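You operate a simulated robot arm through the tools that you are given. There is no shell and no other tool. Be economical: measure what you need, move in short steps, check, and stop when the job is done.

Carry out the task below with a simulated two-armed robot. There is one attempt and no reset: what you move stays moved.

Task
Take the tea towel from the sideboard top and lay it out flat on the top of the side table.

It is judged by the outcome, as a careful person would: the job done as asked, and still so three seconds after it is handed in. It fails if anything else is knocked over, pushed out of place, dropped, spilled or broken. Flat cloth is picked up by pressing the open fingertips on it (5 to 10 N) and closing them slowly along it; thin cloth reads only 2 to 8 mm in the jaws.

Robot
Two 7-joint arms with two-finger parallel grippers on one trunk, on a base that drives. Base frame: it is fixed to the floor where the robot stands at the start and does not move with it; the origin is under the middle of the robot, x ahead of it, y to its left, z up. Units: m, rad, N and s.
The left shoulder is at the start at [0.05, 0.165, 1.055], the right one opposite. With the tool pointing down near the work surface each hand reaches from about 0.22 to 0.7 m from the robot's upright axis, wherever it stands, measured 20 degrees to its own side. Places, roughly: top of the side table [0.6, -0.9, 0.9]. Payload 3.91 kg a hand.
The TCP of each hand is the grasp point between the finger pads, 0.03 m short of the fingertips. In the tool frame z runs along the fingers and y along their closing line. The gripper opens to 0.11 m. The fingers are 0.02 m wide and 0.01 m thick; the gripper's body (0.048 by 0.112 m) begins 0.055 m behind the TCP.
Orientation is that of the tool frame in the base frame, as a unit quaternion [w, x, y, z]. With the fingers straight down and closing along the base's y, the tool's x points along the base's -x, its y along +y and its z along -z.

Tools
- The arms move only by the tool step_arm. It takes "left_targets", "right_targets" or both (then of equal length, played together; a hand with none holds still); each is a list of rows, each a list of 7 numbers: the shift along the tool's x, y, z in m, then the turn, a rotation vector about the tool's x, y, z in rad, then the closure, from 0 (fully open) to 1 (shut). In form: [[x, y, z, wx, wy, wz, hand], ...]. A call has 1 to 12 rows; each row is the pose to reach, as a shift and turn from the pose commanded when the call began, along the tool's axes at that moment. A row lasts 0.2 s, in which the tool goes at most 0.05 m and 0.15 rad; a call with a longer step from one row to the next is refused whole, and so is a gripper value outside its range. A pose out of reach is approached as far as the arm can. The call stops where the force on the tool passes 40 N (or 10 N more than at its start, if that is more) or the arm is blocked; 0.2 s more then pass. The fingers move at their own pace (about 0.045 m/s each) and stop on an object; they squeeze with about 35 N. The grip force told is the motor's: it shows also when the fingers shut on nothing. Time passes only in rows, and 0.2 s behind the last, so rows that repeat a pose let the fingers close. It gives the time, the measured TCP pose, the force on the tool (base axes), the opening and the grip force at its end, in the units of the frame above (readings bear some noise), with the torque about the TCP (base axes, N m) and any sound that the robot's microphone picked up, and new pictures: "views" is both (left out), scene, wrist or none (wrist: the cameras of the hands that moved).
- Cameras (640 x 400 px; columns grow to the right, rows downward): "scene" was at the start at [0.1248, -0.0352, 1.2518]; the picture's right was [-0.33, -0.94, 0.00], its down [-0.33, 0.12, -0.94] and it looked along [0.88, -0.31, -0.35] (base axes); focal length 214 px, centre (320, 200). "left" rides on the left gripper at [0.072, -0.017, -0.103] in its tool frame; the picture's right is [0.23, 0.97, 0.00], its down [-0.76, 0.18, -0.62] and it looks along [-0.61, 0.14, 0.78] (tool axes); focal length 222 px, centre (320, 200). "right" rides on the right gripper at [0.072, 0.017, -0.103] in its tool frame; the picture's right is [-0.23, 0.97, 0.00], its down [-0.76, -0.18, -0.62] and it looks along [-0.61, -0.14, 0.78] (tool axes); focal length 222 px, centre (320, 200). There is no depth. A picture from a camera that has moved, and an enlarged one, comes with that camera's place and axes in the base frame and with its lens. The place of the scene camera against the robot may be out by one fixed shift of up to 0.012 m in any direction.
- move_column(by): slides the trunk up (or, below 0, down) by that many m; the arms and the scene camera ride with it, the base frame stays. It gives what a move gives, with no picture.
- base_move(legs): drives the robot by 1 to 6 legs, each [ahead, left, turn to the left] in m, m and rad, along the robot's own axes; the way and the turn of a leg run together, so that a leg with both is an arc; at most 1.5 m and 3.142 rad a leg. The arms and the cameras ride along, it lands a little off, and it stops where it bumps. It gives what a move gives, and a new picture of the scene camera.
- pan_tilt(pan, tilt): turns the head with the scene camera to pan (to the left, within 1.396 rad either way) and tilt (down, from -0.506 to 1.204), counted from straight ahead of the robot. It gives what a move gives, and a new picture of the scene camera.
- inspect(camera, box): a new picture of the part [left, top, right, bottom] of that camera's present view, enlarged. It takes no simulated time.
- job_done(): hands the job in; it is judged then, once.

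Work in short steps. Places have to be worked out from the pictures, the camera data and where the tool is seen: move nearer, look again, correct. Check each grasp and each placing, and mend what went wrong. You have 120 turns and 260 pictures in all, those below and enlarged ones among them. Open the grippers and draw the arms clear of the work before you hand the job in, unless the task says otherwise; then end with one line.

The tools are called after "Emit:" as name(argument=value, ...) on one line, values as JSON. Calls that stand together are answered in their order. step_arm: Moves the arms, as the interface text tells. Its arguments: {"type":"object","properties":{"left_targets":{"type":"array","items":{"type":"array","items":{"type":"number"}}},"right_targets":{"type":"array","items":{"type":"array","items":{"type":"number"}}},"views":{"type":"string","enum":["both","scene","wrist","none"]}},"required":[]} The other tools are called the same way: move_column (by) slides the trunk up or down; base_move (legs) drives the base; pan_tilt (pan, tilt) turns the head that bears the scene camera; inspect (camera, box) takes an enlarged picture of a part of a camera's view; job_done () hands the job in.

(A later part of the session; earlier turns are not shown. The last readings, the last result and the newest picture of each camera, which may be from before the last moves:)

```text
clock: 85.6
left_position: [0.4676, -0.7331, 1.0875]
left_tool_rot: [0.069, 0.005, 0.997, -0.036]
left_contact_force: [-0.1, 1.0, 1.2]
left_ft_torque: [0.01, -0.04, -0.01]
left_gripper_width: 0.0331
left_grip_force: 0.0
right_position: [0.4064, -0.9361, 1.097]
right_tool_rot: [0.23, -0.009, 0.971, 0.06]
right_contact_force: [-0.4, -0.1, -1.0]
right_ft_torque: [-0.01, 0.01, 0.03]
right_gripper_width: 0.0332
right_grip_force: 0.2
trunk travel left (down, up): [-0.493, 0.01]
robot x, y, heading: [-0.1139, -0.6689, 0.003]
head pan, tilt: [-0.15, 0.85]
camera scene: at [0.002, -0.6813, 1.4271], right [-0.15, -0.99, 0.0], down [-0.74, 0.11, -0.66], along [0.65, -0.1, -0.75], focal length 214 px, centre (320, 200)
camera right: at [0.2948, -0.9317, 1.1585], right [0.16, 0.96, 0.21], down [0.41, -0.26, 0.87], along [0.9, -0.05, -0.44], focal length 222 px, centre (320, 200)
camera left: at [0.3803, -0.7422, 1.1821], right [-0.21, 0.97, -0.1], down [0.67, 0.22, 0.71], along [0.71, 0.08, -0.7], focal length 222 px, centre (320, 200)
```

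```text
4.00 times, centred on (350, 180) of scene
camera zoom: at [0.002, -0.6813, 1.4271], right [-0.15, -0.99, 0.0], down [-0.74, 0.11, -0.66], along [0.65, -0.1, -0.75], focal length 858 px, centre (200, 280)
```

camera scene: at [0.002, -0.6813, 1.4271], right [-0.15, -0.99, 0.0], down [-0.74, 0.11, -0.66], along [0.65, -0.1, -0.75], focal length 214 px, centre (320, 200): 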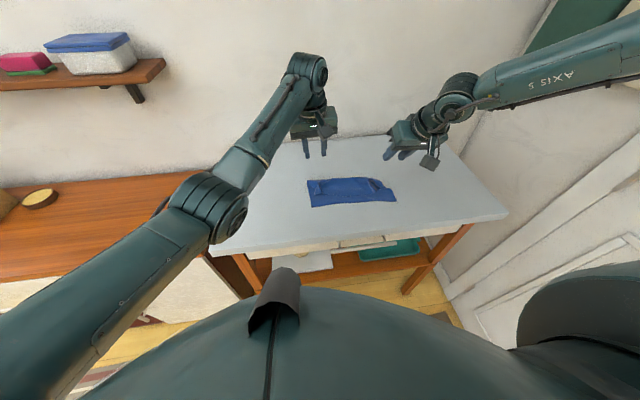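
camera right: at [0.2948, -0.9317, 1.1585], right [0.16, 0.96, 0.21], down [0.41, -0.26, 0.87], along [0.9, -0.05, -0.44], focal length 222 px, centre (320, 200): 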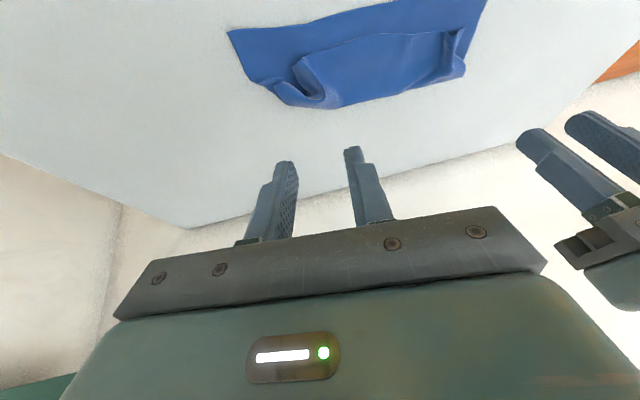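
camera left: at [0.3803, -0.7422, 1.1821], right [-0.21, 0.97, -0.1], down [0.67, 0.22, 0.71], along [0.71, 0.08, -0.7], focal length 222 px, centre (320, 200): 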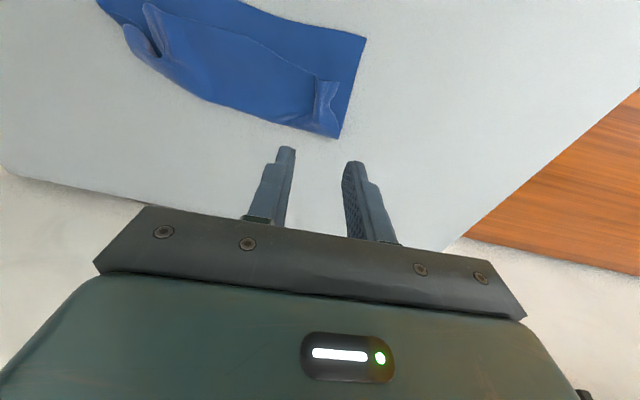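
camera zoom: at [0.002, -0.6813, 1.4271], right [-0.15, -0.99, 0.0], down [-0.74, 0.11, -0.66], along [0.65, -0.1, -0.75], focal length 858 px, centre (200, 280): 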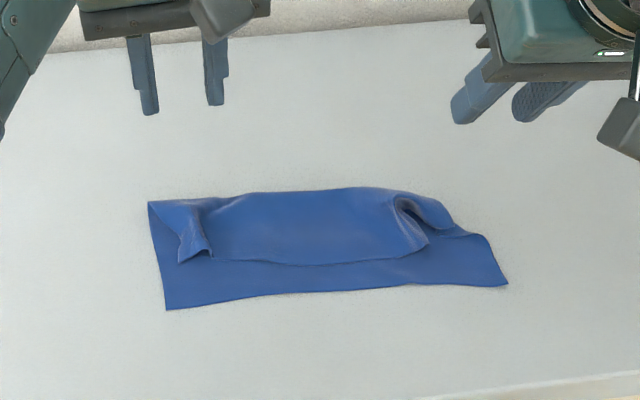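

The towel now lies with its near edge flat and clean (corners at about (0.405, −0.72) and (0.389, −0.978)) and an 8 cm flap folded over at the far side. A regrasp on the near corners, closing along each corner's diagonal, should hang cleanly with no flap. I turn the hands and hover there.

Emit:
step_arm(left_targets=[[0.0078, 0, 0.0073, -0.0174, 0.0147, -0.1127, 0.68], [0.0156, 0, 0.0146, -0.0349, 0.0294, -0.2254, 0.68], [0.0234, 0, 0.0219, -0.0523, 0.0441, -0.3381, 0.68], [0.0312, 0, 0.0291, -0.0697, 0.0589, -0.4509, 0.68], [0.039, 0, 0.0364, -0.0871, 0.0736, -0.5636, 0.68], [0.0468, 0, 0.0437, -0.1046, 0.0883, -0.6763, 0.68], [0.0546, 0, 0.051, -0.122, 0.103, -0.789, 0.68]], right_targets=[[0.0042, -0.0048, 0.008, 0.0423, 0.0563, 0.1116, 0.68], [0.0085, -0.0095, 0.0161, 0.0846, 0.1126, 0.2231, 0.68], [0.0127, -0.0143, 0.0241, 0.1269, 0.1689, 0.3347, 0.68], [0.017, -0.019, 0.0322, 0.1691, 0.2251, 0.4463, 0.68], [0.0212, -0.0238, 0.0402, 0.2114, 0.2814, 0.5579, 0.68], [0.0255, -0.0285, 0.0483, 0.2537, 0.3377, 0.6694, 0.68], [0.0297, -0.0333, 0.0563, 0.296, 0.394, 0.781, 0.68]], views="both")

```text
clock: 87.2
left_position: [0.4203, -0.7376, 1.0306]
left_tool_rot: [0.001, -0.382, 0.924, 0.0]
left_contact_force: [0.4, 0.6, 0.0]
left_ft_torque: [0.0, 0.01, 0.03]
left_gripper_width: 0.0354
left_grip_force: 0.1
right_position: [0.4109, -0.9611, 1.0294]
right_tool_rot: [-0.002, 0.381, 0.924, -0.001]
right_contact_force: [-0.2, -0.6, -0.2]
right_ft_torque: [0.02, 0.02, 0.01]
right_gripper_width: 0.035
right_grip_force: 0.0
trunk travel left (down, up): [-0.493, 0.01]
robot x, y, heading: [-0.1107, -0.6668, -0.003]
head pan, tilt: [-0.15, 0.85]
camera scene: at [0.0033, -0.6815, 1.4271], right [-0.15, -0.99, 0.0], down [-0.74, 0.11, -0.66], along [0.65, -0.1, -0.75], focal length 214 px, centre (320, 200)
camera right: at [0.371, -0.8983, 1.1337], right [0.85, 0.53, 0.0], down [0.42, -0.66, 0.62], along [0.33, -0.53, -0.78], focal length 222 px, centre (320, 200)
camera left: at [0.3813, -0.8005, 1.1332], right [-0.85, 0.53, 0.0], down [0.41, 0.66, 0.62], along [0.33, 0.53, -0.78], focal length 222 px, centre (320, 200)
```

scene: 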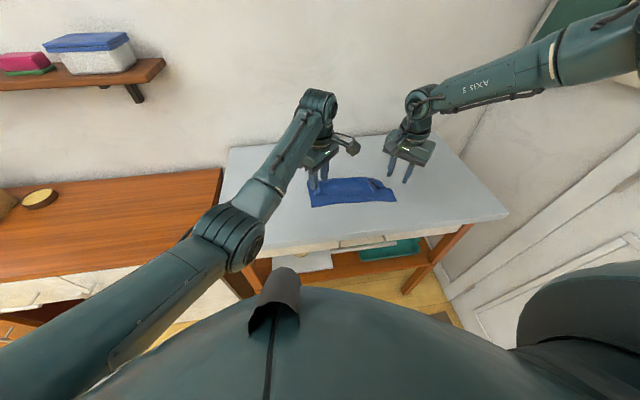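
right: 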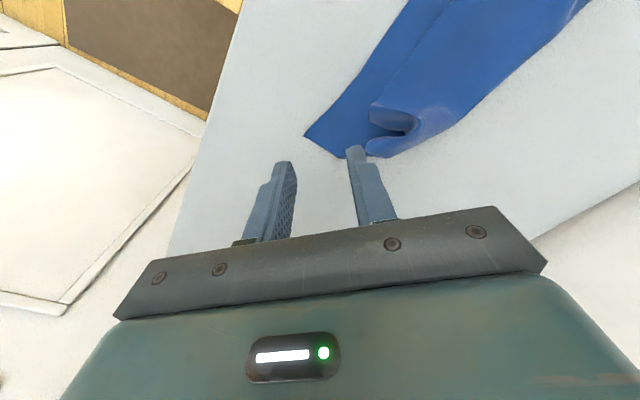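
left: 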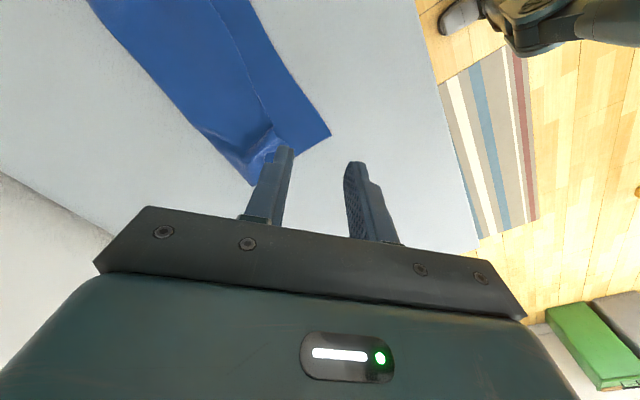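

Orientation works; refined corners are left (0.417, −0.726) and right (0.402, −0.975). I align and descend to just above the cloth with narrower openings.

Emit:
step_arm(left_targets=[[-0.0064, -0.005, 0.02, 0, 0, 0, 0.77], [-0.0064, -0.005, 0.04, 0, 0, 0, 0.77], [-0.0064, -0.005, 0.052, 0, 0, 0, 0.77]], right_targets=[[-0.0015, 0.0056, 0.02, 0, 0, 0, 0.73], [-0.0015, 0.0056, 0.04, 0, 0, 0, 0.73], [-0.0015, 0.0056, 0.052, 0, 0, 0, 0.73]], views="wrist")

```text
clock: 88.0
left_position: [0.4302, -0.7384, 0.9789]
left_tool_rot: [0.0, -0.381, 0.925, -0.001]
left_contact_force: [-0.1, 0.2, 0.0]
left_ft_torque: [0.06, -0.03, 0.02]
left_gripper_width: 0.0251
left_grip_force: 0.0
right_position: [0.404, -0.9627, 0.985]
right_tool_rot: [-0.001, 0.38, 0.925, 0.0]
right_contact_force: [0.8, -0.2, -0.5]
right_ft_torque: [-0.02, 0.02, 0.01]
right_gripper_width: 0.0296
right_grip_force: 0.0
right hand out of reach, approached as far as the arm can: row 2, 3
trunk travel left (down, up): [-0.493, 0.01]
robot x, y, heading: [-0.1122, -0.6615, 0.001]
head pan, tilt: [-0.15, 0.85]
camera right: at [0.3653, -0.8997, 1.0892], right [0.85, 0.53, 0.0], down [0.42, -0.66, 0.62], along [0.33, -0.53, -0.78], focal length 222 px, centre (320, 200)
camera left: at [0.3898, -0.8009, 1.0818], right [-0.85, 0.53, 0.0], down [0.41, 0.66, 0.62], along [0.33, 0.53, -0.78], focal length 222 px, centre (320, 200)
```

right: 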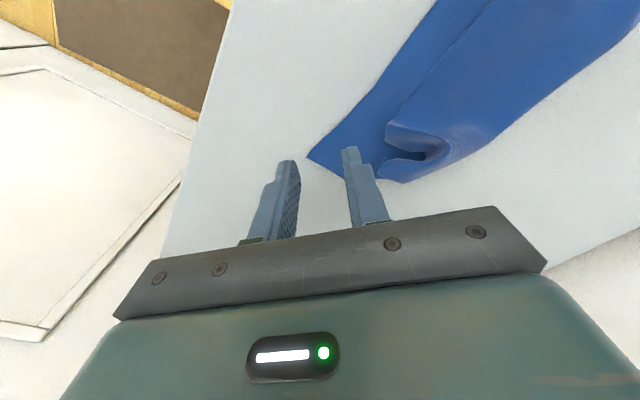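
left: 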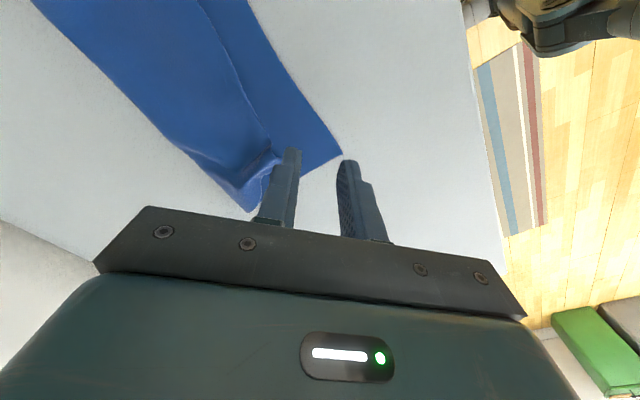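

The right arm is at its downward limit with the trunk this high. I raise the arms 6 cm with small inward corrections, and lower the trunk by the same amount.

Emit:
step_arm(left_targets=[[0, -0.004, -0.03, 0, 0, 0, 0.77], [0, -0.0085, -0.06, 0, 0, 0, 0.77]], right_targets=[[-0.001, 0.006, -0.03, 0, 0, 0, 0.73], [-0.0022, 0.012, -0.06, 0, 0, 0, 0.73]], views="none")

Emit:
move_column(by=-0.06)

Emit:
inspect(camera="right", box=[200, 60, 520, 260])

Emit:
inspect(camera="left", box=[160, 60, 480, 260])

```text
clock: 88.6
left_position: [0.4357, -0.7427, 1.04]
left_tool_rot: [0.001, -0.38, 0.925, 0.0]
left_contact_force: [0.2, 0.4, 0.3]
left_ft_torque: [0.0, 0.04, -0.01]
left_gripper_width: 0.0253
left_grip_force: 0.0
right_position: [0.4171, -0.9553, 1.0458]
right_tool_rot: [-0.001, 0.381, 0.925, 0.0]
right_contact_force: [0.8, 0.0, -0.4]
right_ft_torque: [-0.04, -0.03, 0.0]
right_gripper_width: 0.0295
right_grip_force: 0.0
trunk travel left (down, up): [-0.493, 0.01]
robot x, y, heading: [-0.114, -0.6619, 0.005]
head pan, tilt: [-0.15, 0.85]
```

```text
clock: 89.6
left_position: [0.4358, -0.7415, 0.9798]
left_tool_rot: [0.001, -0.381, 0.924, -0.001]
left_contact_force: [0.7, 0.3, 0.2]
left_ft_torque: [0.02, -0.01, 0.02]
left_gripper_width: 0.0252
left_grip_force: 0.0
right_position: [0.4174, -0.9569, 0.9853]
right_tool_rot: [-0.001, 0.38, 0.925, 0.0]
right_contact_force: [0.3, 0.6, 0.8]
right_ft_torque: [-0.03, 0.01, 0.02]
right_gripper_width: 0.0298
right_grip_force: 0.1
trunk travel left (down, up): [-0.433, 0.07]
robot x, y, heading: [-0.1089, -0.6675, 0.002]
head pan, tilt: [-0.15, 0.85]
```

```text
2.00 times, centred on (360, 160) of right
camera zoom: at [0.3778, -0.8927, 1.0899], right [0.85, 0.53, 0.0], down [0.42, -0.66, 0.62], along [0.33, -0.53, -0.78], focal length 444 px, centre (240, 280)
```

zoom: 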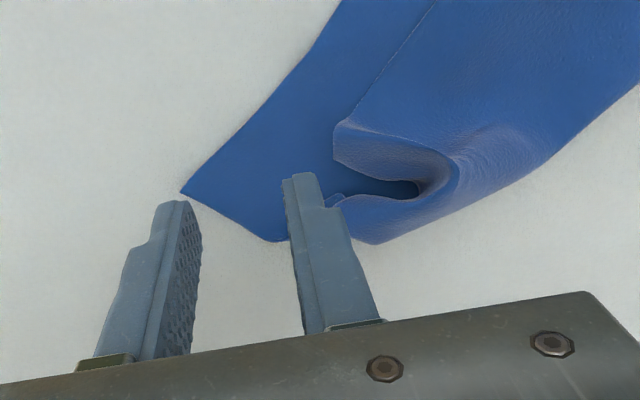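

```text
2.00 times, centred on (320, 160) of left
camera zoom: at [0.395, -0.8042, 1.0827], right [-0.85, 0.53, 0.0], down [0.41, 0.66, 0.62], along [0.33, 0.53, -0.78], focal length 444 px, centre (320, 280)
```

zoom: 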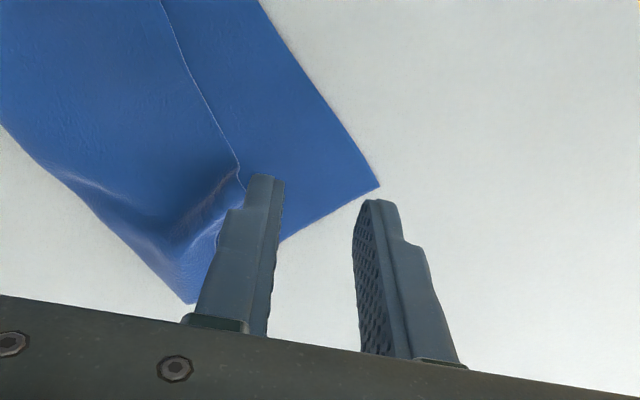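

Tips hover right at the corners. I shift the right slightly inward and press down gently.

Emit:
step_arm(left_targets=[[0, -0.001, 0.006, 0, 0, 0, 0.77], [0, -0.002, 0.012, 0, 0, 0, 0.77], [0, -0.002, 0.015, 0, 0, 0, 0.77]], right_targets=[[0, 0.006, 0.008, 0, 0, 0, 0.73], [0, 0.006, 0.015, 0, 0, 0, 0.73], [0, 0.006, 0.02, 0, 0, 0, 0.73]], views="wrist")

```text
clock: 90.4
left_position: [0.4373, -0.7428, 0.9644]
left_tool_rot: [0.001, -0.381, 0.925, 0.0]
left_contact_force: [0.2, 0.3, 0.5]
left_ft_torque: [0.02, -0.01, 0.0]
left_gripper_width: 0.0254
left_grip_force: 0.0
right_position: [0.4219, -0.9503, 0.9646]
right_tool_rot: [-0.001, 0.38, 0.925, -0.001]
right_contact_force: [0.5, -1.0, -0.3]
right_ft_torque: [0.0, -0.02, -0.03]
right_gripper_width: 0.0295
right_grip_force: 0.2
trunk travel left (down, up): [-0.433, 0.07]
robot x, y, heading: [-0.1103, -0.665, 0.006]
head pan, tilt: [-0.15, 0.85]
camera right: at [0.3829, -0.8876, 1.0697], right [0.85, 0.53, 0.0], down [0.42, -0.66, 0.62], along [0.33, -0.53, -0.78], focal length 222 px, centre (320, 200)
camera left: at [0.3969, -0.8056, 1.0666], right [-0.85, 0.53, 0.0], down [0.41, 0.66, 0.62], along [0.33, 0.53, -0.78], focal length 222 px, centre (320, 200)
```

right: 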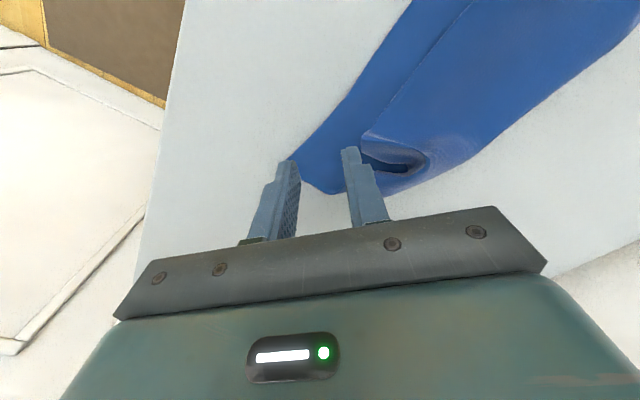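
left: 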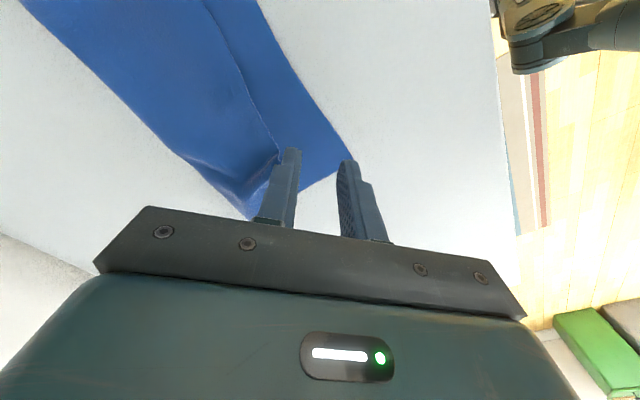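

No contact yet, so the table is slightly lower than estimated. Continuing down in small steps.

Emit:
step_arm(left_targets=[[0, 0, 0.003, 0, 0, 0, 0.77], [0, 0, 0.006, 0, 0, 0, 0.77]], right_targets=[[0, 0, 0.003, 0, 0, 0, 0.73], [0, 0, 0.006, 0, 0, 0, 0.73]], views="none")

Emit:
step_arm(left_targets=[[0, 0, 0.002, 0, 0, 0, 0.77], [0, 0, 0.004, 0, 0, 0, 0.77]], right_targets=[[0, 0, 0.002, 0, 0, 0, 0.73], [0, 0, 0.004, 0, 0, 0, 0.73]], views="none")

```text
clock: 91.0
left_position: [0.4371, -0.7432, 0.9578]
left_tool_rot: [0.001, -0.381, 0.925, -0.001]
left_contact_force: [0.3, -0.7, 0.7]
left_ft_torque: [0.0, 0.02, 0.0]
left_gripper_width: 0.0251
left_grip_force: 0.1
right_position: [0.4203, -0.9506, 0.9588]
right_tool_rot: [-0.001, 0.38, 0.925, -0.001]
right_contact_force: [1.0, -0.3, 0.1]
right_ft_torque: [-0.06, 0.02, -0.01]
right_gripper_width: 0.0294
right_grip_force: 0.0
trunk travel left (down, up): [-0.433, 0.07]
robot x, y, heading: [-0.1139, -0.6679, 0.002]
head pan, tilt: [-0.15, 0.85]
```

```text
clock: 91.6
left_position: [0.437, -0.7434, 0.9541]
left_tool_rot: [0.001, -0.381, 0.925, -0.002]
left_contact_force: [-0.2, -1.2, 0.3]
left_ft_torque: [0.01, 0.03, 0.01]
left_gripper_width: 0.0251
left_grip_force: 0.1
right_position: [0.4218, -0.9513, 0.9549]
right_tool_rot: [-0.001, 0.38, 0.925, -0.001]
right_contact_force: [0.1, 1.0, 0.2]
right_ft_torque: [0.01, 0.01, 0.01]
right_gripper_width: 0.0298
right_grip_force: 0.0
trunk travel left (down, up): [-0.433, 0.07]
robot x, y, heading: [-0.1077, -0.6654, 0.003]
head pan, tilt: [-0.15, 0.85]
```

Still no contact with the tips at z 0.924, so the table is nearer 0.90. Continuing down carefully.

Emit:
step_arm(left_targets=[[0, 0, 0.003, 0, 0, 0, 0.77], [0, 0, 0.006, 0, 0, 0, 0.77], [0, 0, 0.009, 0, 0, 0, 0.77]], right_targets=[[0, 0, 0.003, 0, 0, 0, 0.73], [0, 0, 0.006, 0, 0, 0, 0.73], [0, 0, 0.009, 0, 0, 0, 0.73]], views="wrist")

```text
clock: 92.4
left_position: [0.4377, -0.7447, 0.9441]
left_tool_rot: [0.002, -0.381, 0.924, -0.001]
left_contact_force: [-0.4, 0.9, 0.6]
left_ft_torque: [-0.01, -0.01, 0.01]
left_gripper_width: 0.0253
left_grip_force: 0.0
right_position: [0.4186, -0.9534, 0.9493]
right_tool_rot: [-0.001, 0.381, 0.925, 0.0]
right_contact_force: [-0.3, -0.2, -0.2]
right_ft_torque: [0.01, 0.02, 0.03]
right_gripper_width: 0.0298
right_grip_force: 0.0
right hand out of reach, approached as far as the arm can: row 3
trunk travel left (down, up): [-0.433, 0.07]
robot x, y, heading: [-0.1081, -0.6666, 0.006]
head pan, tilt: [-0.15, 0.85]
camera right: at [0.3792, -0.8903, 1.0523], right [0.85, 0.53, 0.0], down [0.42, -0.66, 0.62], along [0.33, -0.53, -0.78], focal length 222 px, centre (320, 200)
camera left: at [0.3965, -0.8055, 1.0482], right [-0.85, 0.53, 0.0], down [0.41, 0.66, 0.62], along [0.33, 0.53, -0.78], focal length 222 px, centre (320, 200)
```

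right: 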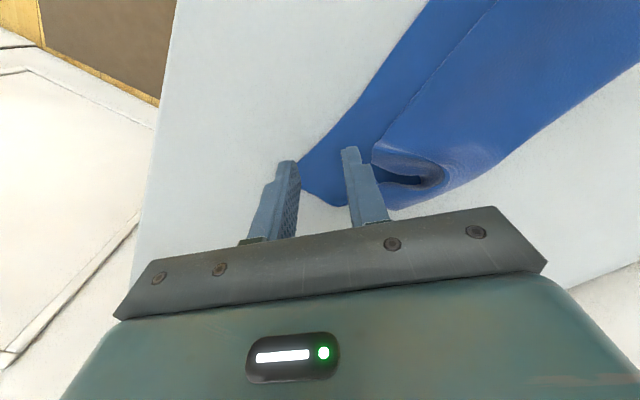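
left: 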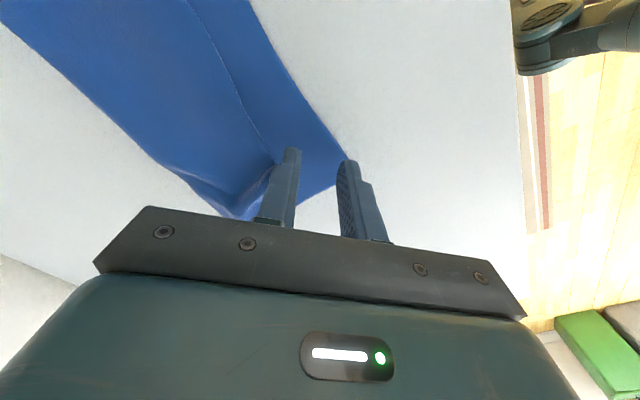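

The right arm is limited again, so I descend with the trunk in small increments and watch the forces.

Emit:
move_column(by=-0.008)

Emit:
move_column(by=-0.006)

```text
clock: 93.0
left_position: [0.4362, -0.7434, 0.9367]
left_tool_rot: [0.002, -0.381, 0.925, 0.0]
left_contact_force: [0.4, 0.5, -1.4]
left_ft_torque: [0.01, -0.02, 0.0]
left_gripper_width: 0.0253
left_grip_force: 0.1
right_position: [0.4182, -0.954, 0.9394]
right_tool_rot: [-0.001, 0.38, 0.925, -0.001]
right_contact_force: [-0.1, 0.0, 0.0]
right_ft_torque: [0.0, -0.04, 0.03]
right_gripper_width: 0.0297
right_grip_force: 0.1
trunk travel left (down, up): [-0.425, 0.078]
robot x, y, heading: [-0.1145, -0.6683, 0.007]
head pan, tilt: [-0.15, 0.85]
```

```text
clock: 93.6
left_position: [0.4372, -0.7426, 0.9313]
left_tool_rot: [0.002, -0.381, 0.924, -0.002]
left_contact_force: [0.1, 0.5, 2.2]
left_ft_torque: [0.03, 0.0, -0.03]
left_gripper_width: 0.0253
left_grip_force: 0.1
right_position: [0.4189, -0.9531, 0.9344]
right_tool_rot: [0.0, 0.38, 0.925, -0.001]
right_contact_force: [-0.7, 0.2, 0.8]
right_ft_torque: [0.02, -0.01, 0.01]
right_gripper_width: 0.0297
right_grip_force: 0.0
trunk travel left (down, up): [-0.419, 0.084]
robot x, y, heading: [-0.1127, -0.6631, 0.003]
head pan, tilt: [-0.15, 0.85]
```

Contact at tip z ≈ 0.90, so the real table height is 0.90. With that, the corners are at about (0.421, −0.716) and (0.406, −0.989). The right outer finger is on the edge itself, so I lift 5 mm, shift inward and look.

Emit:
step_arm(left_targets=[[0, 0, -0.006, 0, 0, 0, 0.77], [-0.0043, -0.0042, -0.006, 0, 0, 0, 0.77]], right_targets=[[0, 0, -0.006, 0, 0, 0, 0.73], [-0.0099, 0.0098, -0.006, 0, 0, 0, 0.73]], views="wrist")

Emit:
inspect(camera="right", box=[220, 80, 460, 230])

Emit:
inspect(camera="left", box=[200, 80, 440, 230])

```text
clock: 94.2
left_position: [0.4423, -0.7446, 0.9355]
left_tool_rot: [0.001, -0.381, 0.925, -0.001]
left_contact_force: [-0.2, 0.3, -0.1]
left_ft_torque: [-0.02, 0.01, -0.01]
left_gripper_width: 0.0254
left_grip_force: 0.1
right_position: [0.4255, -0.9542, 0.9432]
right_tool_rot: [-0.001, 0.38, 0.925, 0.001]
right_contact_force: [0.4, 0.4, 0.0]
right_ft_torque: [0.01, 0.0, 0.01]
right_gripper_width: 0.0298
right_grip_force: 0.1
right hand out of reach, approached as far as the arm can: row 2
trunk travel left (down, up): [-0.419, 0.084]
robot x, y, heading: [-0.1119, -0.6647, 0.002]
head pan, tilt: [-0.15, 0.85]
camera right: at [0.3861, -0.8916, 1.0474], right [0.85, 0.53, 0.0], down [0.42, -0.66, 0.62], along [0.33, -0.53, -0.78], focal length 222 px, centre (320, 200)
camera left: at [0.4021, -0.8062, 1.0389], right [-0.85, 0.53, 0.0], down [0.41, 0.66, 0.62], along [0.33, 0.53, -0.78], focal length 222 px, centre (320, 200)
```

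right: 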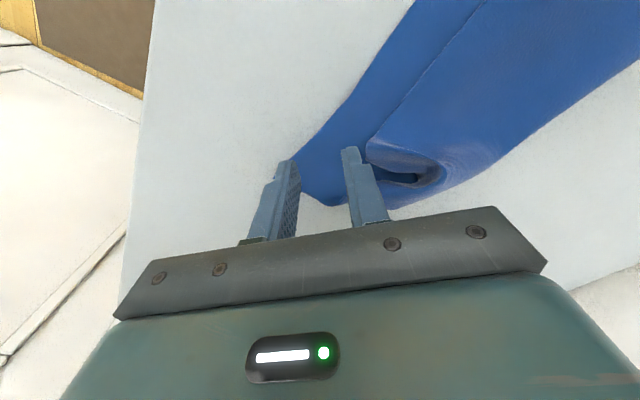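
left: 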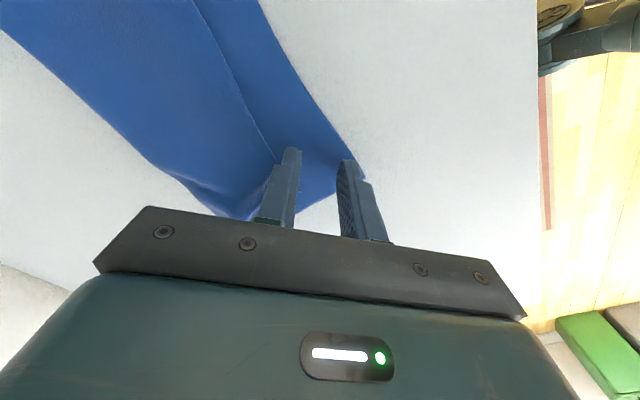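

```text
2.67 times, centred on (340, 155) of right
camera zoom: at [0.3861, -0.8916, 1.0474], right [0.85, 0.53, 0.0], down [0.42, -0.66, 0.62], along [0.33, -0.53, -0.78], focal length 592 px, centre (267, 320)
```

zoom: 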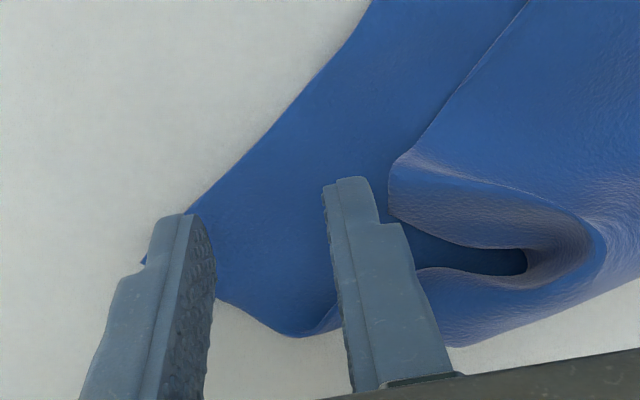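

```text
2.67 times, centred on (320, 155) of left
camera zoom: at [0.4021, -0.8062, 1.0389], right [-0.85, 0.53, 0.0], down [0.41, 0.66, 0.62], along [0.33, 0.53, -0.78], focal length 592 px, centre (320, 320)
```

zoom: 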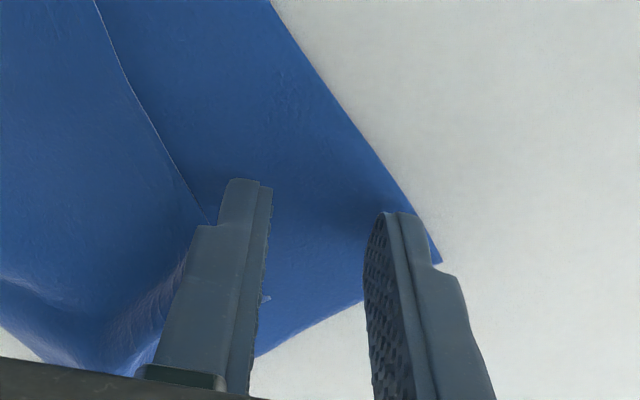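

Both finger pairs now sit on cloth with just the corner tips outside. I equalise the heights and press with the trunk.

Emit:
step_arm(left_targets=[[0, 0, -0.006, 0, 0, 0, 0.77]], views="none")

Emit:
move_column(by=-0.011)

```text
clock: 94.6
left_position: [0.443, -0.7432, 0.9424]
left_tool_rot: [0.0, -0.381, 0.924, -0.001]
left_contact_force: [0.3, 0.0, 0.3]
left_ft_torque: [0.02, 0.02, 0.01]
left_gripper_width: 0.0252
left_grip_force: 0.1
right_position: [0.4257, -0.954, 0.9426]
right_tool_rot: [0.0, 0.38, 0.925, 0.0]
right_contact_force: [0.0, 0.6, -0.7]
right_ft_torque: [-0.02, 0.01, 0.02]
right_gripper_width: 0.0297
right_grip_force: 0.1
trunk travel left (down, up): [-0.419, 0.084]
robot x, y, heading: [-0.1095, -0.6638, 0.005]
head pan, tilt: [-0.15, 0.85]
```

```text
clock: 95.2
left_position: [0.4415, -0.7434, 0.9326]
left_tool_rot: [0.001, -0.381, 0.925, -0.001]
left_contact_force: [0.5, 0.3, 3.6]
left_ft_torque: [0.07, 0.07, -0.01]
left_gripper_width: 0.0255
left_grip_force: 0.1
right_position: [0.4257, -0.9528, 0.9331]
right_tool_rot: [0.0, 0.379, 0.925, 0.0]
right_contact_force: [0.0, -0.6, -0.2]
right_ft_torque: [0.01, -0.04, 0.05]
right_gripper_width: 0.0299
right_grip_force: 0.1
trunk travel left (down, up): [-0.408, 0.095]
robot x, y, heading: [-0.1147, -0.6673, 0.004]
head pan, tilt: [-0.15, 0.85]
```

Left is touching (3.6 N), right needs about 2 mm more. A small trunk step with left compensation.

Emit:
move_column(by=-0.002)

```text
clock: 95.7
left_position: [0.4431, -0.7435, 0.9314]
left_tool_rot: [0.003, -0.382, 0.924, -0.002]
left_contact_force: [2.2, 0.4, 12.4]
left_ft_torque: [0.17, 0.12, -0.04]
left_gripper_width: 0.0251
left_grip_force: 0.0
right_position: [0.425, -0.9541, 0.9311]
right_tool_rot: [0.001, 0.38, 0.925, 0.001]
right_contact_force: [1.1, -0.4, 3.9]
right_ft_torque: [-0.07, 0.04, 0.01]
right_gripper_width: 0.0297
right_grip_force: 0.0
trunk travel left (down, up): [-0.406, 0.097]
robot x, y, heading: [-0.1121, -0.6658, 0.004]
head pan, tilt: [-0.15, 0.85]
```

Good: left 12 N, right 4 N. I press the right a hair more, ease the left, and close slowly.

Emit:
step_arm(left_targets=[[0, 0, -0.0003, 0, 0, 0, 0.8], [0, 0, -0.0003, 0, 0, 0, 0.83], [0, 0, -0.0003, 0, 0, 0, 0.86], [0, 0, -0.0003, 0, 0, 0, 0.89], [0, 0, -0.0003, 0, 0, 0, 0.92], [0, 0, -0.0003, 0, 0, 0, 0.95], [0, 0, -0.0003, 0, 0, 0, 0.98], [0, 0, -0.0003, 0, 0, 0, 1], [0, 0, -0.0003, 0, 0, 0, 1], [0, 0, -0.0003, 0, 0, 0, 1]], right_targets=[[0, 0, 0.001, 0, 0, 0, 0.76], [0, 0, 0.001, 0, 0, 0, 0.79], [0, 0, 0.001, 0, 0, 0, 0.82], [0, 0, 0.001, 0, 0, 0, 0.86], [0, 0, 0.001, 0, 0, 0, 0.89], [0, 0, 0.001, 0, 0, 0, 0.92], [0, 0, 0.001, 0, 0, 0, 0.96], [0, 0, 0.001, 0, 0, 0, 1], [0, 0, 0.001, 0, 0, 0, 1], [0, 0, 0.001, 0, 0, 0, 1]], views="wrist")

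```text
clock: 97.9
left_position: [0.4424, -0.7432, 0.9311]
left_tool_rot: [0.002, -0.381, 0.924, -0.003]
left_contact_force: [-0.6, -1.6, 9.7]
left_ft_torque: [0.02, 0.1, 0.02]
left_gripper_width: 0.0021
left_grip_force: 34.6
right_position: [0.4231, -0.9543, 0.9302]
right_tool_rot: [0.003, 0.38, 0.925, 0.001]
right_contact_force: [0.3, -0.8, 17.9]
right_ft_torque: [0.02, 0.06, -0.01]
right_gripper_width: 0.0
right_grip_force: 34.9
trunk travel left (down, up): [-0.406, 0.097]
robot x, y, heading: [-0.1128, -0.6637, 0.009]
head pan, tilt: [-0.15, 0.85]
camera right: at [0.3838, -0.8912, 1.0355], right [0.85, 0.53, 0.0], down [0.41, -0.66, 0.63], along [0.34, -0.53, -0.78], focal length 222 px, centre (320, 200)
camera left: at [0.4006, -0.8051, 1.0345], right [-0.85, 0.53, -0.01], down [0.41, 0.66, 0.62], along [0.33, 0.53, -0.78], focal length 222 px, centre (320, 200)
```

right: 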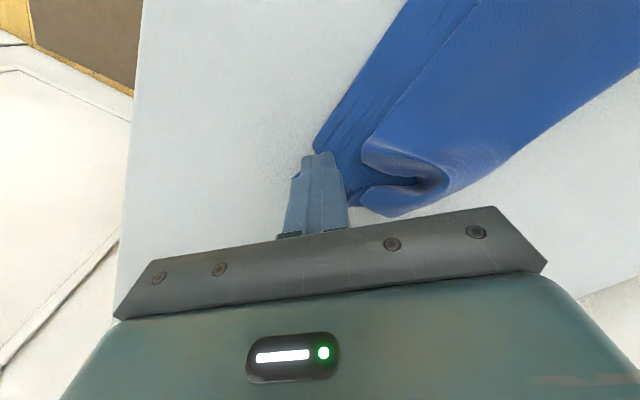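
left: 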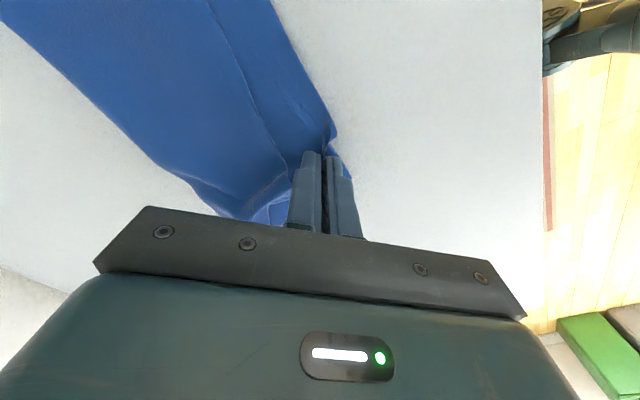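

Left holds (2.1 mm); the right slipped. I reopen the right a bit further inward and retry.

Emit:
step_arm(right_targets=[[0, 0, -0.014, 0, 0, 0, 0.9], [0, 0.008, -0.014, 0, 0, 0, 0.7], [0, 0.008, -0.014, 0, 0, 0, 0.7], [0, 0.008, -0.004, 0, 0, 0, 0.7], [0, 0.008, 0.0, 0, 0, 0, 0.7], [0, 0.008, 0.001, 0, 0, 0, 0.7]], views="wrist")

```text
clock: 99.3
left_position: [0.4419, -0.7434, 0.9317]
left_tool_rot: [0.002, -0.38, 0.925, -0.002]
left_contact_force: [-0.5, 0.5, 19.2]
left_ft_torque: [0.07, 0.1, 0.02]
left_gripper_width: 0.0021
left_grip_force: 34.8
right_position: [0.4241, -0.9505, 0.9325]
right_tool_rot: [0.001, 0.38, 0.925, 0.001]
right_contact_force: [0.0, 0.3, 0.0]
right_ft_torque: [0.04, 0.01, 0.01]
right_gripper_width: 0.033
right_grip_force: 0.0
right hand out of reach, approached as far as the arm can: row 4, 5, 6
trunk travel left (down, up): [-0.406, 0.097]
robot x, y, heading: [-0.115, -0.6659, 0.006]
head pan, tilt: [-0.15, 0.85]
camera right: at [0.3845, -0.8869, 1.0376], right [0.85, 0.53, 0.0], down [0.42, -0.66, 0.62], along [0.33, -0.53, -0.78], focal length 222 px, centre (320, 200)
```

right: 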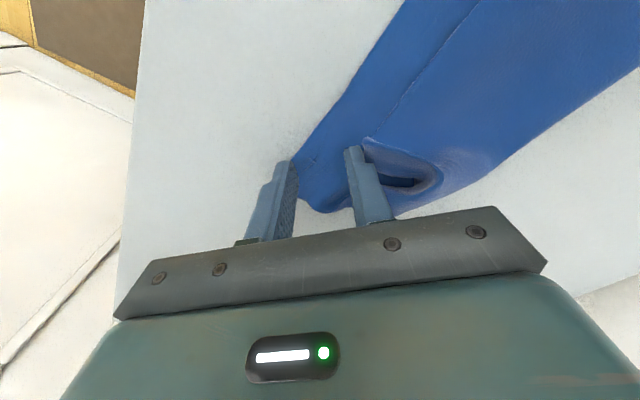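

The right hand is about 2 mm short. I raise the left slightly and lower the trunk.

Emit:
step_arm(left_targets=[[0, 0, -0.004, 0, 0, 0, 1]], views="none")

Emit:
move_column(by=-0.004)

```text
clock: 99.7
left_position: [0.4415, -0.7412, 0.9323]
left_tool_rot: [0.0, -0.381, 0.924, 0.0]
left_contact_force: [0.1, -0.6, 2.5]
left_ft_torque: [0.01, 0.04, 0.04]
left_gripper_width: 0.0022
left_grip_force: 35.1
right_position: [0.4255, -0.9491, 0.9324]
right_tool_rot: [0.001, 0.38, 0.925, 0.001]
right_contact_force: [0.6, 0.8, -0.8]
right_ft_torque: [0.0, -0.01, -0.04]
right_gripper_width: 0.0329
right_grip_force: 0.0
trunk travel left (down, up): [-0.406, 0.097]
robot x, y, heading: [-0.1105, -0.6624, 0.0]
head pan, tilt: [-0.15, 0.85]
```

```text
clock: 100.2
left_position: [0.4421, -0.7414, 0.9313]
left_tool_rot: [0.001, -0.382, 0.924, -0.002]
left_contact_force: [0.3, 0.0, 8.3]
left_ft_torque: [0.03, 0.01, 0.0]
left_gripper_width: 0.002
left_grip_force: 34.7
right_position: [0.4245, -0.9482, 0.9308]
right_tool_rot: [0.003, 0.38, 0.925, 0.001]
right_contact_force: [0.8, -1.9, 13.0]
right_ft_torque: [-0.25, 0.17, 0.05]
right_gripper_width: 0.0338
right_grip_force: 0.6
trunk travel left (down, up): [-0.402, 0.101]
robot x, y, heading: [-0.1101, -0.6664, 0.005]
head pan, tilt: [-0.15, 0.85]
```

Right presses at 13 N now. Closing slowly.

Emit:
step_arm(right_targets=[[0, 0, 0, 0, 0, 0, 0.73], [0, 0, 0, 0, 0, 0, 0.76], [0, 0, 0, 0, 0, 0, 0.79], [0, 0, 0, 0, 0, 0, 0.82], [0, 0, 0, 0, 0, 0, 0.85], [0, 0, 0, 0, 0, 0, 0.88], [0, 0, 0, 0, 0, 0, 0.91], [0, 0, 0, 0, 0, 0, 0.94], [0, 0, 0, 0, 0, 0, 0.97], [0, 0, 0, 0, 0, 0, 1], [0, 0, 0, 0, 0, 0, 1], [0, 0, 0, 0, 0, 0, 1]], views="wrist")

```text
clock: 102.8
left_position: [0.4412, -0.7419, 0.9312]
left_tool_rot: [0.002, -0.381, 0.925, -0.003]
left_contact_force: [-0.8, -3.0, 4.8]
left_ft_torque: [-0.1, -0.01, -0.05]
left_gripper_width: 0.0022
left_grip_force: 35.2
right_position: [0.4231, -0.9486, 0.9321]
right_tool_rot: [0.003, 0.379, 0.925, 0.001]
right_contact_force: [-1.9, 1.3, 24.3]
right_ft_torque: [-0.02, 0.17, -0.05]
right_gripper_width: 0.0018
right_grip_force: 35.0
trunk travel left (down, up): [-0.402, 0.101]
robot x, y, heading: [-0.1119, -0.6616, 0.005]
head pan, tilt: [-0.15, 0.85]
camera right: at [0.3841, -0.8862, 1.0354], right [0.85, 0.53, 0.01], down [0.41, -0.66, 0.63], along [0.34, -0.53, -0.78], focal length 222 px, centre (320, 200)
```

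right: 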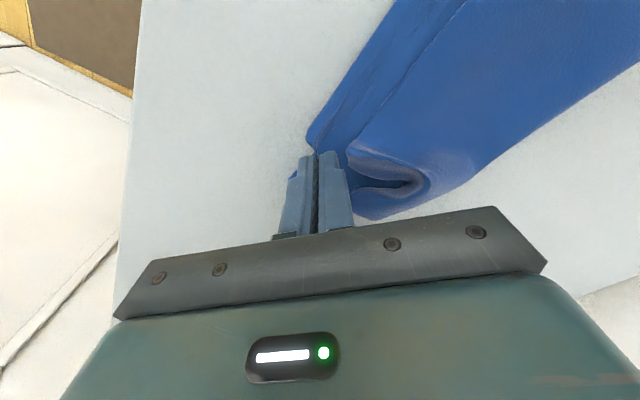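

Both corners are held (2.2 / 1.8 mm). Lifting with the trunk, then the arms.

Emit:
move_column(by=0.1)

Emit:
step_arm(left_targets=[[0, 0, -0.03, 0, 0, 0, 1], [0, 0, -0.06, 0, 0, 0, 1], [0, 0, -0.09, 0, 0, 0, 1], [0, 0, -0.12, 0, 0, 0, 1], [0, 0, -0.12, 0, 0, 0, 1]], right_targets=[[0, 0, -0.03, 0, 0, 0, 1], [0, 0, -0.06, 0, 0, 0, 1], [0, 0, -0.09, 0, 0, 0, 1], [0, 0, -0.12, 0, 0, 0, 1], [0, 0, -0.12, 0, 0, 0, 1]], views="both")

Emit:
inspect(camera="scene", box=[260, 100, 440, 212])

```text
clock: 104.1
left_position: [0.4433, -0.7425, 1.0296]
left_tool_rot: [0.0, -0.381, 0.925, -0.001]
left_contact_force: [-0.5, -4.7, -0.3]
left_ft_torque: [-0.09, 0.02, -0.03]
left_gripper_width: 0.0019
left_grip_force: 35.4
right_position: [0.4261, -0.9492, 1.0271]
right_tool_rot: [0.0, 0.381, 0.925, 0.001]
right_contact_force: [0.4, 4.4, -0.4]
right_ft_torque: [0.13, -0.01, 0.0]
right_gripper_width: 0.0018
right_grip_force: 34.9
trunk travel left (down, up): [-0.502, 0.001]
robot x, y, heading: [-0.1117, -0.668, 0.003]
head pan, tilt: [-0.15, 0.85]
```

```text
clock: 105.3
left_position: [0.442, -0.7421, 1.1473]
left_tool_rot: [0.0, -0.381, 0.925, 0.0]
left_contact_force: [-1.1, -5.8, 0.3]
left_ft_torque: [-0.17, 0.04, 0.0]
left_gripper_width: 0.0023
left_grip_force: 34.9
right_position: [0.4236, -0.9496, 1.1487]
right_tool_rot: [0.001, 0.379, 0.925, 0.0]
right_contact_force: [0.6, 4.5, -0.1]
right_ft_torque: [0.13, -0.04, -0.03]
right_gripper_width: 0.0016
right_grip_force: 35.0
trunk travel left (down, up): [-0.502, 0.001]
robot x, y, heading: [-0.1151, -0.6662, 0.004]
head pan, tilt: [-0.15, 0.85]
camera scene: at [0.0034, -0.6815, 1.436], right [-0.15, -0.99, 0.0], down [-0.74, 0.11, -0.66], along [0.65, -0.1, -0.75], focal length 214 px, centre (320, 200)
camera right: at [0.3843, -0.8869, 1.2524], right [0.85, 0.53, 0.0], down [0.42, -0.66, 0.62], along [0.33, -0.53, -0.78], focal length 222 px, centre (320, 200)
camera left: at [0.4019, -0.8044, 1.2502], right [-0.85, 0.53, 0.0], down [0.41, 0.66, 0.62], along [0.33, 0.53, -0.78], focal length 222 px, centre (320, 200)
```

scene: 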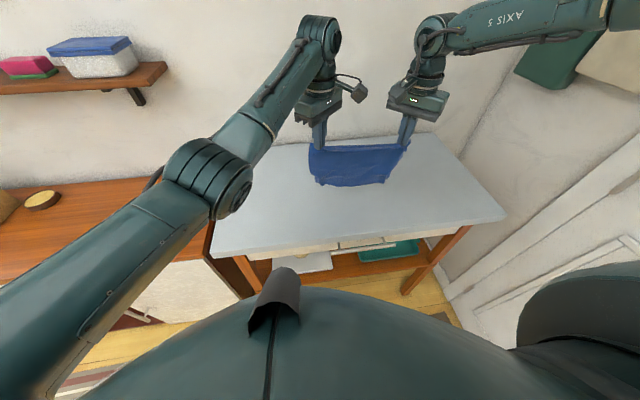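
right: 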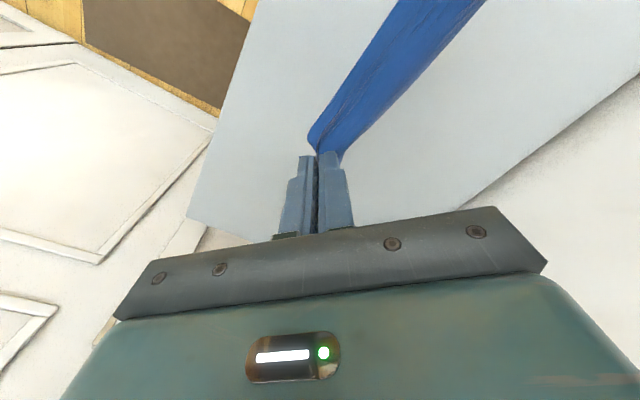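
left: 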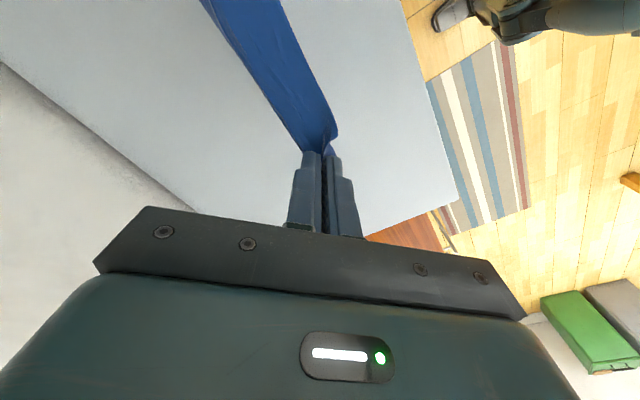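

```text
3.56 times, centred on (350, 156) of scene
camera zoom: at [0.0034, -0.6815, 1.436], right [-0.15, -0.99, 0.0], down [-0.74, 0.11, -0.66], along [0.65, -0.1, -0.75], focal length 763 px, centre (213, 356)
```

zoom: 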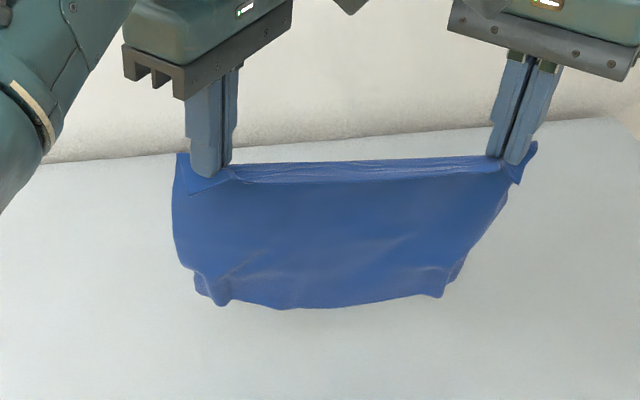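

Excellent corner grip with almost no flap on the held edge. The bottom still looks partly folded or is touching the table. I raise further and give it a small shake.

Emit:
step_arm(left_targets=[[0, 0, -0.04, 0, 0, 0, 1], [0, 0, -0.08, 0, 0, 0, 1], [0, 0, -0.04, 0, 0, 0, 1], [0, 0, -0.08, 0, 0, 0, 1], [0, 0, -0.04, 0, 0, 0, 1], [0, 0, -0.08, 0, 0, 0, 1], [0, 0, -0.08, 0, 0, 0, 1], [0, 0, -0.08, 0, 0, 0, 1]], right_targets=[[0, 0, -0.04, 0, 0, 0, 1], [0, 0, -0.08, 0, 0, 0, 1], [0, 0, -0.04, 0, 0, 0, 1], [0, 0, -0.08, 0, 0, 0, 1], [0, 0, -0.04, 0, 0, 0, 1], [0, 0, -0.08, 0, 0, 0, 1], [0, 0, -0.08, 0, 0, 0, 1], [0, 0, -0.08, 0, 0, 0, 1]], views="none")

Emit:
inspect(camera="scene", box=[260, 70, 440, 182])

```text
clock: 107.1
left_position: [0.4431, -0.7447, 1.2274]
left_tool_rot: [0.001, -0.38, 0.925, -0.001]
left_contact_force: [-1.0, -3.6, 0.5]
left_ft_torque: [-0.16, 0.03, 0.04]
left_gripper_width: 0.0022
left_grip_force: 34.8
right_position: [0.4254, -0.9518, 1.2277]
right_tool_rot: [0.0, 0.379, 0.925, 0.001]
right_contact_force: [1.0, 5.3, -0.1]
right_ft_torque: [0.13, 0.01, -0.02]
right_gripper_width: 0.0019
right_grip_force: 35.1
trunk travel left (down, up): [-0.502, 0.001]
robot x, y, heading: [-0.1128, -0.6627, 0.008]
head pan, tilt: [-0.15, 0.85]
```

```text
3.56 times, centred on (350, 126) of scene
camera zoom: at [0.0018, -0.6814, 1.4362], right [-0.15, -0.99, 0.0], down [-0.74, 0.11, -0.66], along [0.65, -0.1, -0.75], focal length 763 px, centre (213, 463)
```

zoom: 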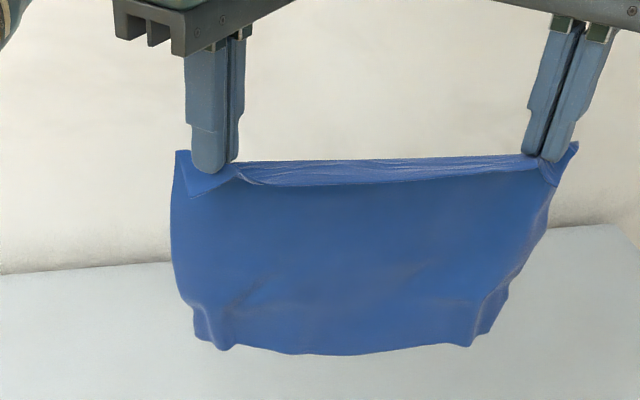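

It hangs open and square now. I back up so the lower edge will touch near the table's front (x ≈ 0.35), then lower.

Emit:
base_move(legs=[[-0.06, 0, -0.006]])

Emit:
step_arm(left_targets=[[0, 0, 0.035, 0, 0, 0, 1], [0, 0, 0.07, 0, 0, 0, 1], [0, 0, 0.105, 0, 0, 0, 1], [0, 0, 0.14, 0, 0, 0, 1]], right_targets=[[0, 0, 0.035, 0, 0, 0, 1], [0, 0, 0.07, 0, 0, 0, 1], [0, 0, 0.105, 0, 0, 0, 1], [0, 0, 0.14, 0, 0, 0, 1]], views="scene")

Emit:
inspect(camera="scene", box=[260, 110, 440, 222])

```text
clock: 108.1
left_position: [0.3838, -0.7468, 1.227]
left_tool_rot: [0.002, -0.38, 0.925, -0.001]
left_contact_force: [-0.4, -5.3, 0.7]
left_ft_torque: [-0.17, 0.0, -0.02]
left_gripper_width: 0.0021
left_grip_force: 35.3
right_position: [0.3656, -0.9555, 1.2268]
right_tool_rot: [0.0, 0.382, 0.924, 0.001]
right_contact_force: [0.4, 4.7, -0.2]
right_ft_torque: [0.11, -0.05, -0.05]
right_gripper_width: 0.0019
right_grip_force: 35.2
trunk travel left (down, up): [-0.502, 0.001]
robot x, y, heading: [-0.1681, -0.6648, 0.003]
head pan, tilt: [-0.15, 0.85]
camera scene: at [-0.0578, -0.6818, 1.4362], right [-0.15, -0.99, 0.0], down [-0.74, 0.11, -0.66], along [0.65, -0.1, -0.75], focal length 214 px, centre (320, 200)
```

scene: 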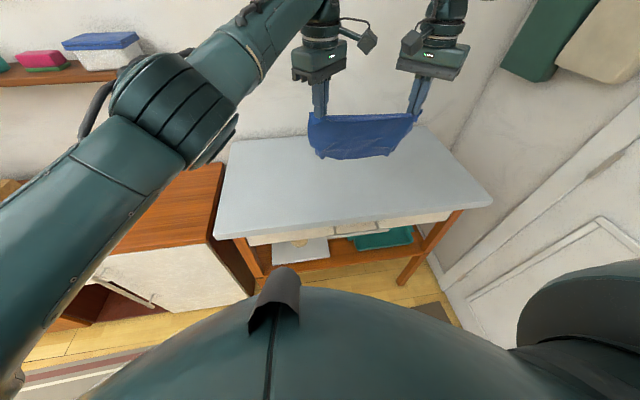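

```text
clock: 109.1
left_position: [0.3872, -0.7453, 1.0842]
left_tool_rot: [0.001, -0.38, 0.925, -0.001]
left_contact_force: [-0.1, -5.3, 0.9]
left_ft_torque: [-0.17, 0.02, 0.0]
left_gripper_width: 0.0021
left_grip_force: 34.9
right_position: [0.3677, -0.9539, 1.0833]
right_tool_rot: [0.0, 0.382, 0.924, 0.0]
right_contact_force: [0.9, 6.0, -0.2]
right_ft_torque: [0.17, 0.0, -0.01]
right_gripper_width: 0.0016
right_grip_force: 35.3
trunk travel left (down, up): [-0.502, 0.001]
robot x, y, heading: [-0.1721, -0.6672, -0.001]
head pan, tilt: [-0.15, 0.85]
camera scene: at [-0.056, -0.6821, 1.4361], right [-0.15, -0.99, 0.0], down [-0.74, 0.11, -0.66], along [0.65, -0.1, -0.75], focal length 214 px, centre (320, 200)
```

scene: 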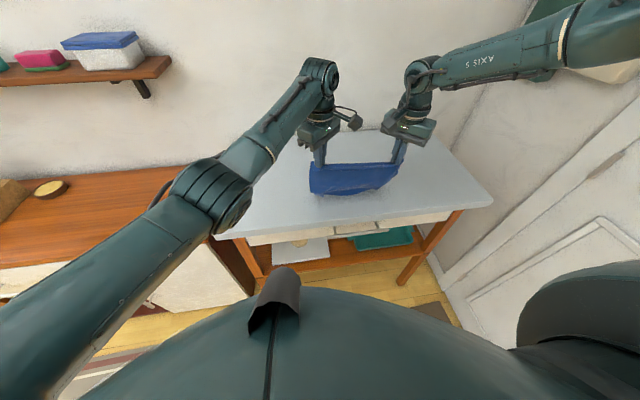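

```text
3.56 times, centred on (350, 166) of scene
camera zoom: at [-0.056, -0.6821, 1.4361], right [-0.15, -0.99, 0.0], down [-0.74, 0.11, -0.66], along [0.65, -0.1, -0.75], focal length 763 px, centre (213, 321)
```

zoom: 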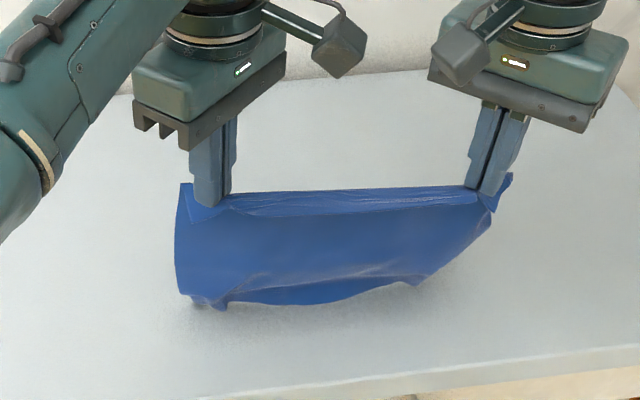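

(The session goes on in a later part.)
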